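You operate a simulated robot arm through the tools that you are given. There is no shell and no other tool. Be economical: measure what you need, move in short steps, check, and stop when the job is done.

Carry out the task below with a simulated robot arm. There is one attempt and no reset: what you move stays moved.

TASK
Put one of the test weights from the bare strip of the counter on top of the brown small carton.

It is judged by the outcome, as a careful person would: the job done as asked, and still so three seconds after it is handed in. It fails if anything else is knocked over, pushed out of place, dropped, spilled or broken.

THE ROBOT
A 7-joint arm with a two-finger parallel gripper, fixed in place. Base frame: the origin is at the foot of the arm, x ahead of it, y to its left, z up; the work surface is at about z = 0. Lengths are in mm, angles in degrees, forces in N, time in s.
With the tool pointing down near the work surface it reaches from about 220 to 580 mm from the base axis. Its first joint turns from -66.0 to 66.0 degrees. Payload 2.5 kg.
Tool frame: the origin (TCP) lies between the finger pads and is the grasp point; the fingertips stand 23 mm ahead of it; z points along the fingers, y is the line along which they close. The gripper opens to 94 mm. The fingers are 38 mm wide and 10 mm thick; the gripper's body (54 by 96 mm) begins 39 mm behind the TCP.
Orientation is that of the tool frame in the base frame, as [roll, pitch, yaw] about the fixed x, y, z axes, in that order (R = Rz(yaw) Ry(pitch) Rx(roll)). With the fingers straight down and closing along the base's y, the tool's x points along the base's -x, its y along +y and its z along -z.

THE INTERFACE
- The arm moves only by the tool servo_tool. Its argument "targets" is a list of rows, each an object (a shift or turn left out is 0, a gripper value left out holds the last) with "linear": the shift along the tool's x, y, z in mm, a list of three; "rotation": the turn, a rotation vector about the tool's x, y, z in degrees, a list of three. In form: [{"linear": [dx, dy, dz], "rotation": [ax, ay, az]}, ...]. A call has 1 to 12 rows; each row shifts and turns the commanded pose from where the row before left it, along the tool's axes as they then stand. "claw" is the opening, from 0 (shut) to 1 (fully open), set as the call begins (left out, the last holds). A row lasts 0.2 s, in which the tool goes at most 50 mm and 8.6 degrees; a call with a longer step from one row to the next is refused whole, and so is a gripper value outside its range. A pose out of reach is approached as far as the arm can. The call stops where the force on the tool passes 40 N (or 10 N more than at its start, if that is more) or the arm is blocked; 0.2 s more then pass. The fingers move at their own pace (about 108 mm/s each) and stop on an object; they squeeze with about 37 N. The grip force told is the motor's: it shows also when the fingers shut on nothing. Time passes only in rows, and 0.2 s behind the last, so rows that do not move let the fingers close. It gives the time, the measured TCP pose, the force on the tool (base axes), the opening and the grip force at its end, in the units of the frame above (readings bear some noise), and new pictures: "show" is both (left out), scene, wrist or none.
- Cameras (640 x 400 px; columns grow to the right, rows downward): "scene" is fixed at [107, -399.3, 552.3]; the picture's right is [0.91, -0.42, 0.00], its down [-0.21, -0.46, -0.86] and it looks along [0.36, 0.78, -0.51] (base axes); focal length 354 px, centre (320, 200). "wrist" rides on the gripper at [-39, 0, -44] in the tool frame; the picture's right is [0.00, -1.00, 0.00], its down [0.97, 0.00, -0.24] and it looks along [0.24, 0.00, 0.97] (tool axes); focal length 218 px, centre (320, 200).
- locate(camera, pixels): for up to 12 pixels [column, row] of the newest picture of that camera ("zoom" is the newest enlarged one), the place [x, y, z] in the base frame of the surface seen there, good to about 2 mm. No time passes.
- enlarge(camera, box): a new picture of the part [left, top, right, bottom] of that camera's present view, enlarged. No time passes.
- job_done(): hands the job in; it is judged then, once.

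Work in short steps. Measure before you move; look again where a grasp or a placing could have gone wrong, and mend it. You have 60 turns and 120 pictures in all, the two below and enlarged ones among them. Open the gripper and draw the arm clear of the work before you hand the job in, unless the task says otherwise; then end with one line.

The tools are called after "Request:" as a command line: name --argument value ..., lists and objects as JSON in quotes. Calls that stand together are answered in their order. servo_tool: Moves the arm, as the interface text tells. Its arguments: {"type":"object","properties":{"targets":{"type":"array"},"claw":{"type":"number"},"show":{"type":"string","enum":["both","scene","wrist","none"]}},"required":["targets"]} The other tools are called the same way: locate (camera, pixels) gives the place of the surface under pixels of a picture; enlarge (camera, box) takes an enlarged picture of a part of a camera's view; job_done () hands the job in.

At the start:

```text
t: 0.0
ee_pos: [311.0, 294.6, 340.9]
ee_rot: [180.0, 0.1, -180.0]
force: [0.5, -1.4, 0.7]
width: 94.0
grasp_force: 0.0
```

scene: 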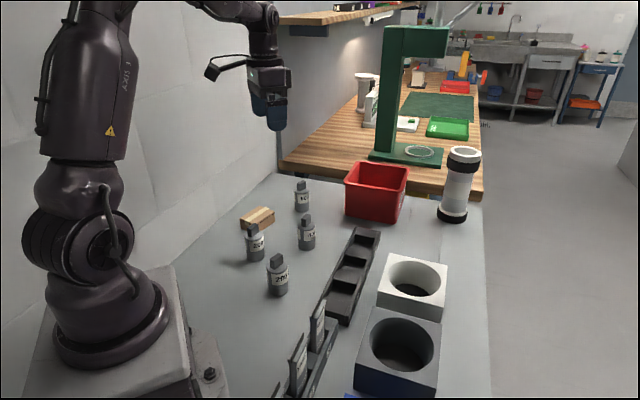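
wrist: 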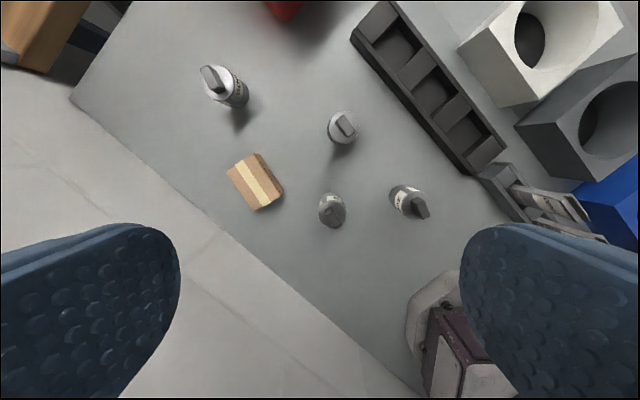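

The scene shows four weights and the brown carton at scene (258,217). I enlarge that area and locate the tops and the carton.

Request:
enlarge --camera "scene" --box '[220, 160, 380, 310]'

Request:
enlarge --camera "wrist" --box '[180, 40, 460, 240]'

Request:
locate --camera "wrist" --pixels '[[228, 173], [259, 154], [283, 189], [259, 210], [255, 182], [210, 78], [345, 125], [330, 205], [415, 205], [300, 160]]'

Request:
locate --camera "scene" --pixels '[[301, 184], [306, 219], [252, 229], [276, 259], [257, 213], [302, 200], [307, 237], [255, 245], [277, 280]]'

```text
2.67 times, centred on (300, 235) of scene
```

zoom: 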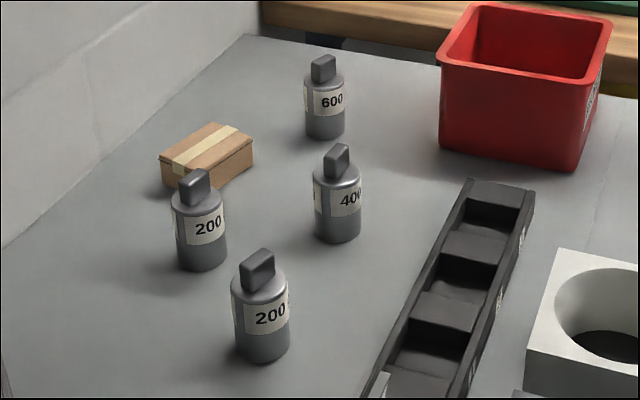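

```text
2.00 times, centred on (320, 140) of wrist
```

zoom: 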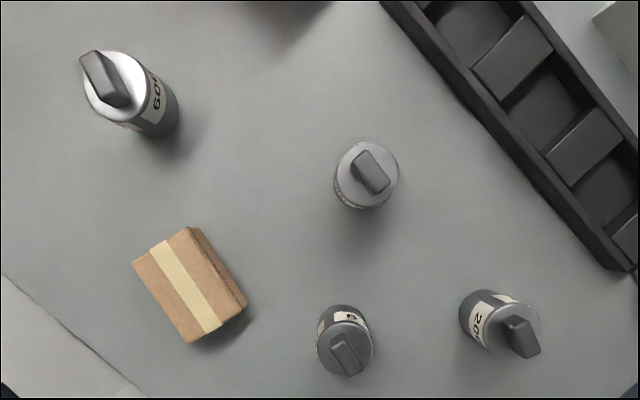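

```text
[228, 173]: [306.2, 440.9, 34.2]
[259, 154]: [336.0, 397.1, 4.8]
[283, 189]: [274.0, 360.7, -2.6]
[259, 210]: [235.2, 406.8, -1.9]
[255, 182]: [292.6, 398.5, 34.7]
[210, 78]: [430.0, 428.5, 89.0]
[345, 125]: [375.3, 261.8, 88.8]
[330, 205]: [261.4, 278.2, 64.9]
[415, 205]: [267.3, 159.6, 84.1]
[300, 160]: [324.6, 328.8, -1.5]
```

```text
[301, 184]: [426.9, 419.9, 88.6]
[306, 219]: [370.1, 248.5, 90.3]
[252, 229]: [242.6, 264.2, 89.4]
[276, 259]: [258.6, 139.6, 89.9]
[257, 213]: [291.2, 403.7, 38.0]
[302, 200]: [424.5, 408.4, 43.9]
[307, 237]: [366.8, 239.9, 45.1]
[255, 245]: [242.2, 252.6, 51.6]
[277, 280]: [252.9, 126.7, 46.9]
```

The carton top is about z=36, and the near 200 weight stands at roughly (250,268) with room around it. I measure the carton corners and weight outline in the zoomed wrist picture.

Request:
locate --camera "zoom" --pixels '[[137, 263], [184, 233], [236, 308], [192, 338], [186, 287], [345, 355], [322, 350], [370, 350], [345, 329], [334, 340], [356, 372], [235, 285]]'

Request:
enlarge --camera "scene" --box '[230, 195, 294, 270]'

```text
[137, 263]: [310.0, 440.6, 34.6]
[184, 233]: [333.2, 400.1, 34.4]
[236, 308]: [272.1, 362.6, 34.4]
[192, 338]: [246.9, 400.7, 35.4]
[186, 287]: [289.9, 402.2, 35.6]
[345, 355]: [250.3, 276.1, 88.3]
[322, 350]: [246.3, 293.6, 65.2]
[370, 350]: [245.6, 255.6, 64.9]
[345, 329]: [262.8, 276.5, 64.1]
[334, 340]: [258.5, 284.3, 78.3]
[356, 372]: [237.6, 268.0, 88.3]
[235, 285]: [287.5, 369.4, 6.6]
```

```text
5.33 times, centred on (262, 232) of scene
```

zoom: 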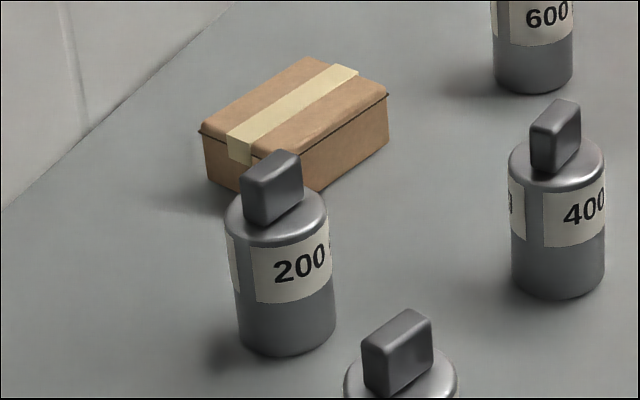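

Weight centre is about (248,276), and the carton top centre is (290,401) at z≈35. I move above the weight at z≈180 and check.

Request:
servo_tool --targets '[{"linear": [15.75, -4.65, 40]}, {"linear": [15.75, -4.65, 40]}, {"linear": [15.75, -4.65, 40]}, {"linear": [15.75, -4.65, 40]}, {}]' --claw 1

```text
t: 1.2
ee_pos: [247.2, 277.8, 181.6]
ee_rot: [-180.0, 0.1, 180.0]
force: [-0.6, -0.3, 0.1]
width: 93.9
grasp_force: 0.1
```

scene: 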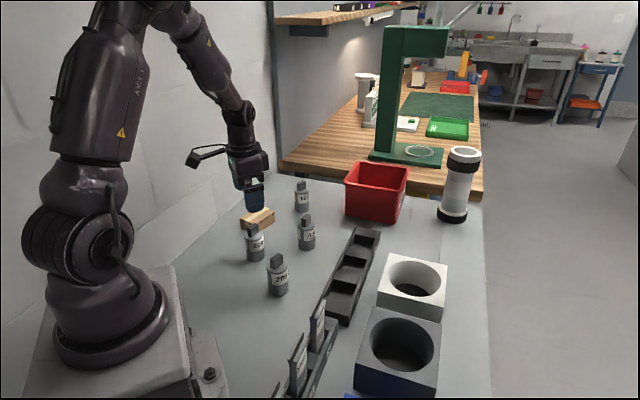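
wrist: 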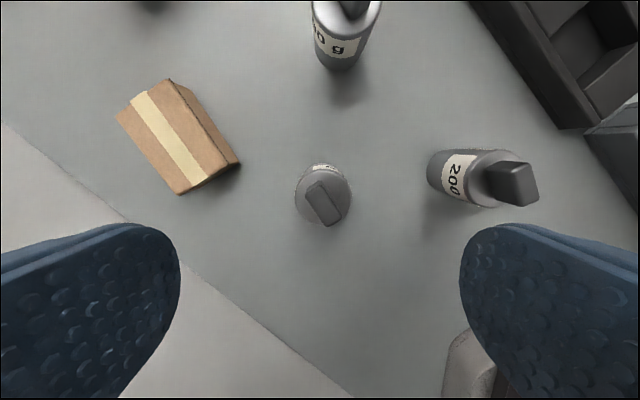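

The weight appears at wrist (323,195). I measure its outline again.

Request:
locate --camera "wrist" --pixels '[[323, 203], [297, 195], [349, 195], [323, 171], [313, 182], [335, 222], [323, 168], [300, 210]]'

Request:
enlarge --camera "wrist" --box '[280, 150, 370, 240]'

```text
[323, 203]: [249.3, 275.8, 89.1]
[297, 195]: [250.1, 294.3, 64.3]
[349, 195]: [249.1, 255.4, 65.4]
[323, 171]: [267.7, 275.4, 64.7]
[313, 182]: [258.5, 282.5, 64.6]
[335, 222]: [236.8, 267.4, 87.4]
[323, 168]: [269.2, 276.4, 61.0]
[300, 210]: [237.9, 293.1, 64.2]
```

```text
4.44 times, centred on (325, 195) of wrist
```

zoom: 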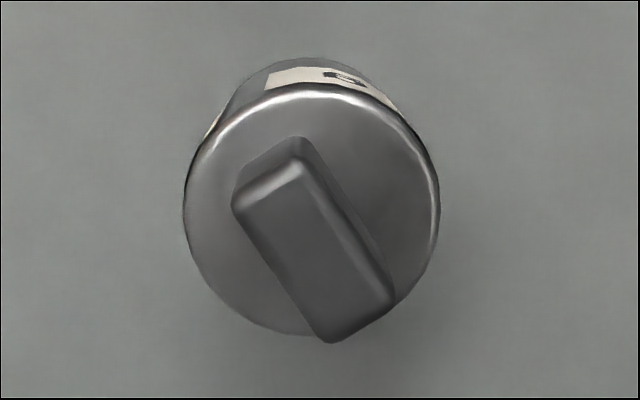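

The weight's centre is (249,275), body top z=65, diameter 39, and knob top z=89. I descend to z≈56, which keeps the palm above the knob.

Request:
servo_tool --targets '[{"linear": [-1.5, -1.5, 35]}, {"linear": [0, 0, 35]}, {"linear": [0, 0, 30]}, {"linear": [0, 0, 25]}, {}]'

```text
t: 2.4
ee_pos: [249.1, 276.1, 55.4]
ee_rot: [-179.9, -0.1, 179.9]
force: [0.1, 0.8, -0.6]
width: 94.1
grasp_force: 0.0
```

scene: 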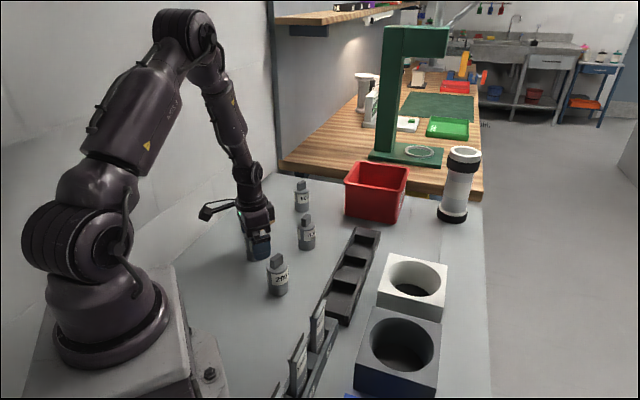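
wrist: 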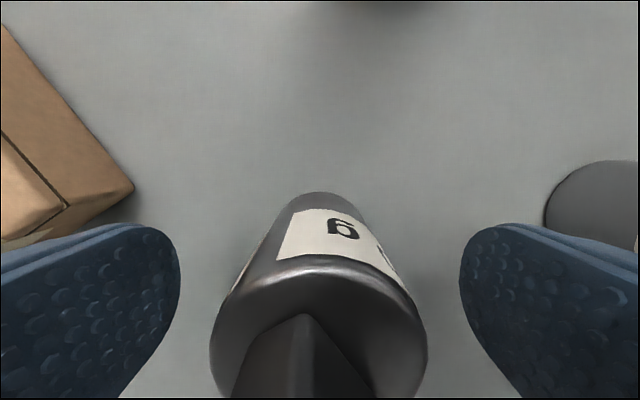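

The weight is centred between the pads, so I close and let the fingers settle.

Request:
servo_tool --targets '[{}, {}, {}, {}]' --claw 0 --show "none"

```text
t: 3.4
ee_pos: [249.9, 275.5, 55.1]
ee_rot: [-179.9, 0.1, 180.0]
force: [-0.1, 0.9, 0.0]
width: 43.1
grasp_force: 37.2
```

It is gripped at 43 mm wide. I lift 80 mm.

Request:
servo_tool --targets '[{"linear": [0, 0, -10]}, {"linear": [0, 0, -20]}, {"linear": [0, 0, -25]}, {"linear": [0, 0, -25]}, {}]'

```text
t: 4.6
ee_pos: [248.7, 275.1, 134.9]
ee_rot: [180.0, 0.0, -180.0]
force: [-0.1, 0.2, -2.3]
width: 43.1
grasp_force: 36.4
```

scene: 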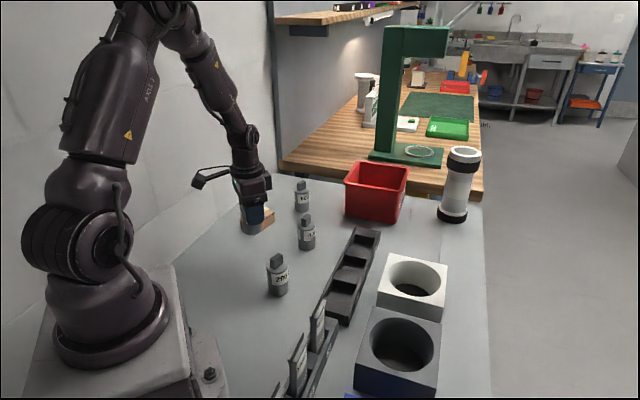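
wrist: 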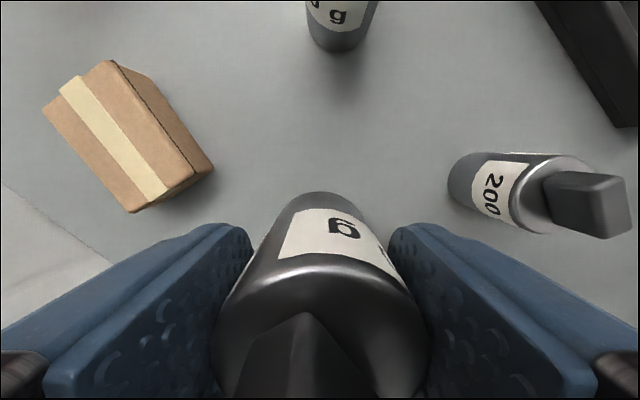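

The weight is held upright. I re-measure the carton top, at wrist (42,107), (110,62), (194,175), (130,210).

Request:
locate --camera "wrist" --pixels '[[46, 107], [108, 64], [189, 175], [132, 208], [118, 138]]'

```text
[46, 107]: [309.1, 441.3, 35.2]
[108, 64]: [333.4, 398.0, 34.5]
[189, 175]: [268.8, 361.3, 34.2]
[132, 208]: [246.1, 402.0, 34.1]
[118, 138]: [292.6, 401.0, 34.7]
```

Carton centre is (290,401), top z≈35. I move the weight over it at the present height, leaving its bottom about 45 mm clear of the carton top.

Request:
servo_tool --targets '[{"linear": [-5, 15, 0]}, {"linear": [-8, 25, 0]}, {"linear": [-9, 28, 0]}, {"linear": [-9, 28, 0]}, {"linear": [-6, 20, 0]}, {"linear": [-3.5, 9.5, 0]}, {}, {}]'

```text
t: 6.4
ee_pos: [288.8, 401.3, 136.3]
ee_rot: [179.9, 0.0, -180.0]
force: [-0.1, -0.4, -2.0]
width: 43.3
grasp_force: 37.0
```

scene: 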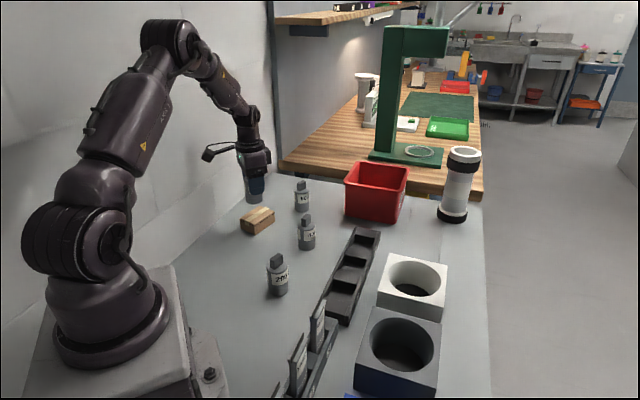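
wrist: 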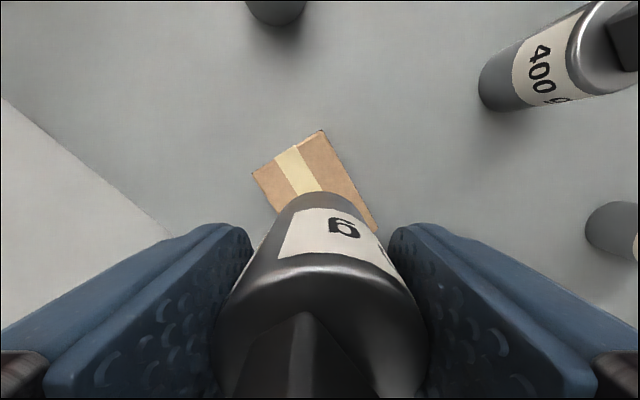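

It is above the carton. I lower to about 2 mm above contact (TCP z≈92.5).

Request:
servo_tool --targets '[{"linear": [-0.5, 0, 15]}, {"linear": [0, 0, 15]}, {"linear": [0, 0, 8]}, {"linear": [0, 0, 4.5]}, {}, {}]'

Request:
enlarge --camera "scene" --box '[220, 150, 300, 250]'

```text
t: 7.8
ee_pos: [288.0, 400.7, 93.4]
ee_rot: [179.9, -0.1, 179.9]
force: [0.0, 0.0, -2.7]
width: 42.7
grasp_force: 36.7
```

scene: 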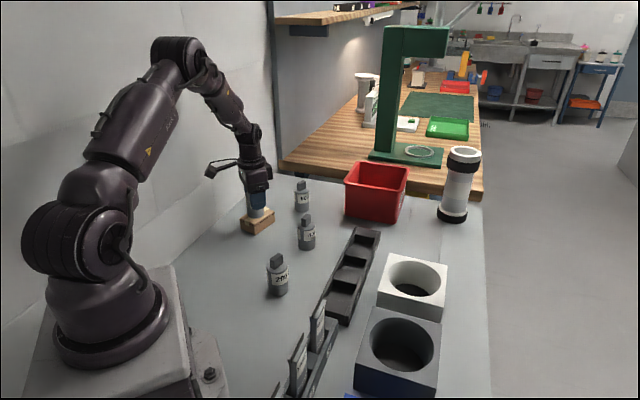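
wrist: 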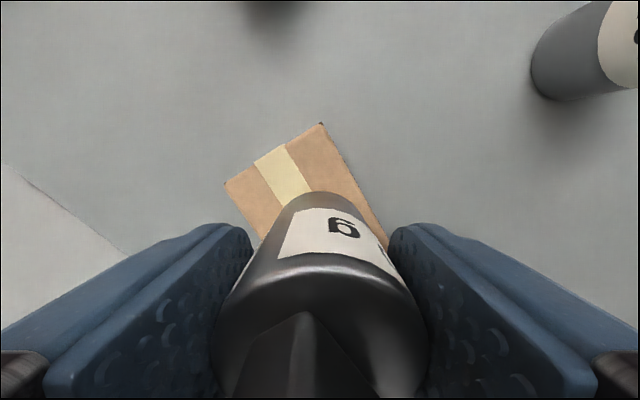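

```text
4.00 times, centred on (260, 200) of scene
```

zoom: 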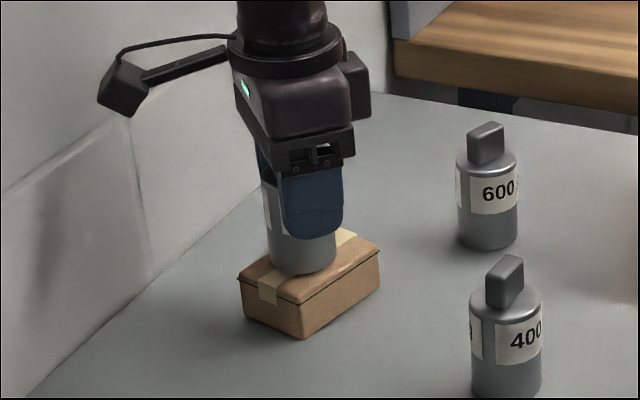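

The weight hangs just over the carton's middle. I lower slowly in small steps, watching the force.

Request:
servo_tool --targets '[{"linear": [-1.5, 0, 0]}, {"linear": [0, 0, 0.7]}, {"linear": [0, 0, 0.7]}, {}]' --show "none"

```text
t: 8.8
ee_pos: [290.2, 399.4, 92.0]
ee_rot: [-180.0, 0.0, -180.0]
force: [-0.2, -0.9, -2.3]
width: 43.3
grasp_force: 36.8
```

Request:
servo_tool --targets '[{"linear": [0, 0, 0.5]}, {"linear": [0, 0, 0.5]}, {}]' --show "none"

```text
t: 9.6
ee_pos: [290.8, 399.8, 92.2]
ee_rot: [180.0, 0.0, 180.0]
force: [-0.4, -1.2, 4.0]
width: 43.3
grasp_force: 36.8
```

The vertical force flipped from -2.3 to +4 N, so the weight rests on the carton. I open partway and let it settle.

Request:
servo_tool --targets '[{}, {}, {}]' --claw 0.8

```text
t: 10.4
ee_pos: [290.6, 400.3, 91.4]
ee_rot: [180.0, 0.0, 179.9]
force: [-0.1, -0.9, -0.1]
width: 75.2
grasp_force: 0.0
```

scene: 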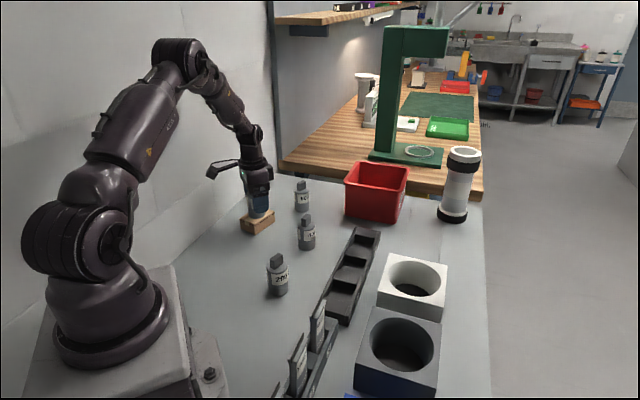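
wrist: 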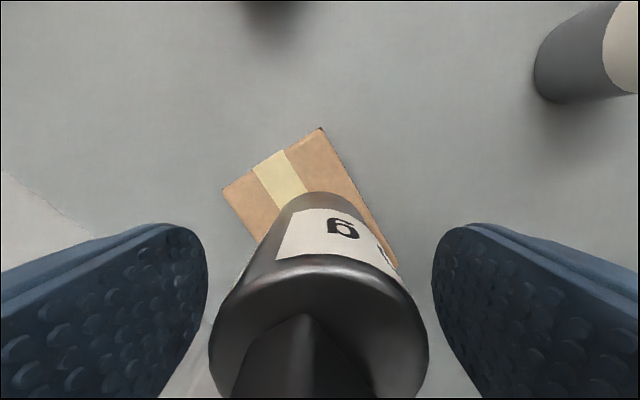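

The weight stands free between the fingers. I retreat straight up.

Request:
servo_tool --targets '[{"linear": [0, 0, -15]}, {"linear": [0, 0, -30]}, {"linear": [0, 0, -40]}, {"linear": [0, 0, -40]}, {"linear": [0, 0, -40]}, {"linear": [0, 0, -40]}, {}, {}]' --claw 0.9

Request:
enlarge --camera "scene" --box '[220, 160, 320, 250]'

```text
t: 12.2
ee_pos: [293.0, 401.5, 297.7]
ee_rot: [180.0, 0.1, 180.0]
force: [0.5, -0.8, 0.9]
width: 84.7
grasp_force: 0.1
```

scene: 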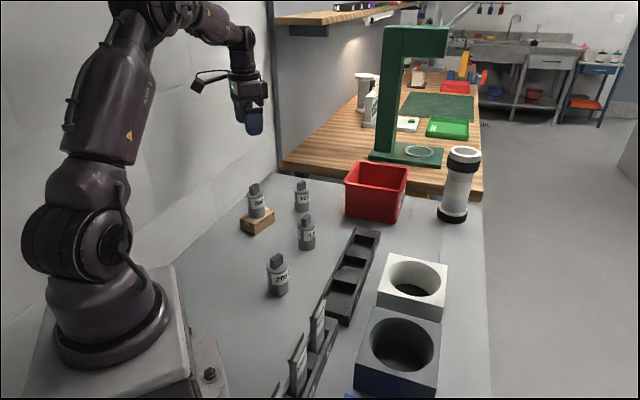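
wrist: 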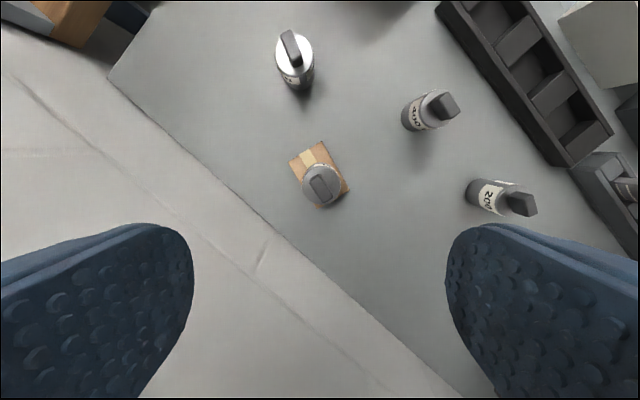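

```text
4.44 times, centred on (270, 205) of scene
```

zoom: 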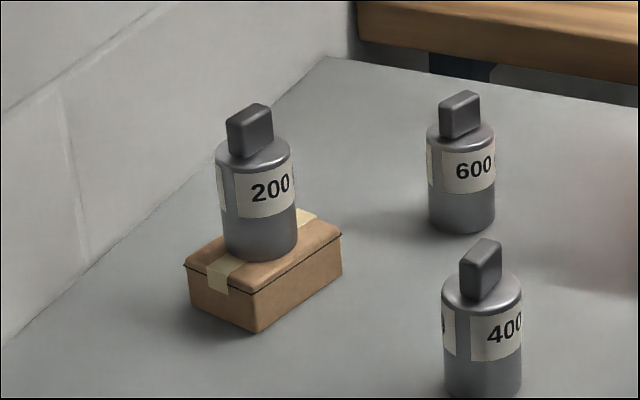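

The weight stands upright on the middle of the carton, everything else is where it was, and the arm is clear.

Request:
job_done

```text
The job is handed in.
```

One of the 200 test weights now stands upright on top of the brown carton, with nothing else moved and the gripper open and clear.
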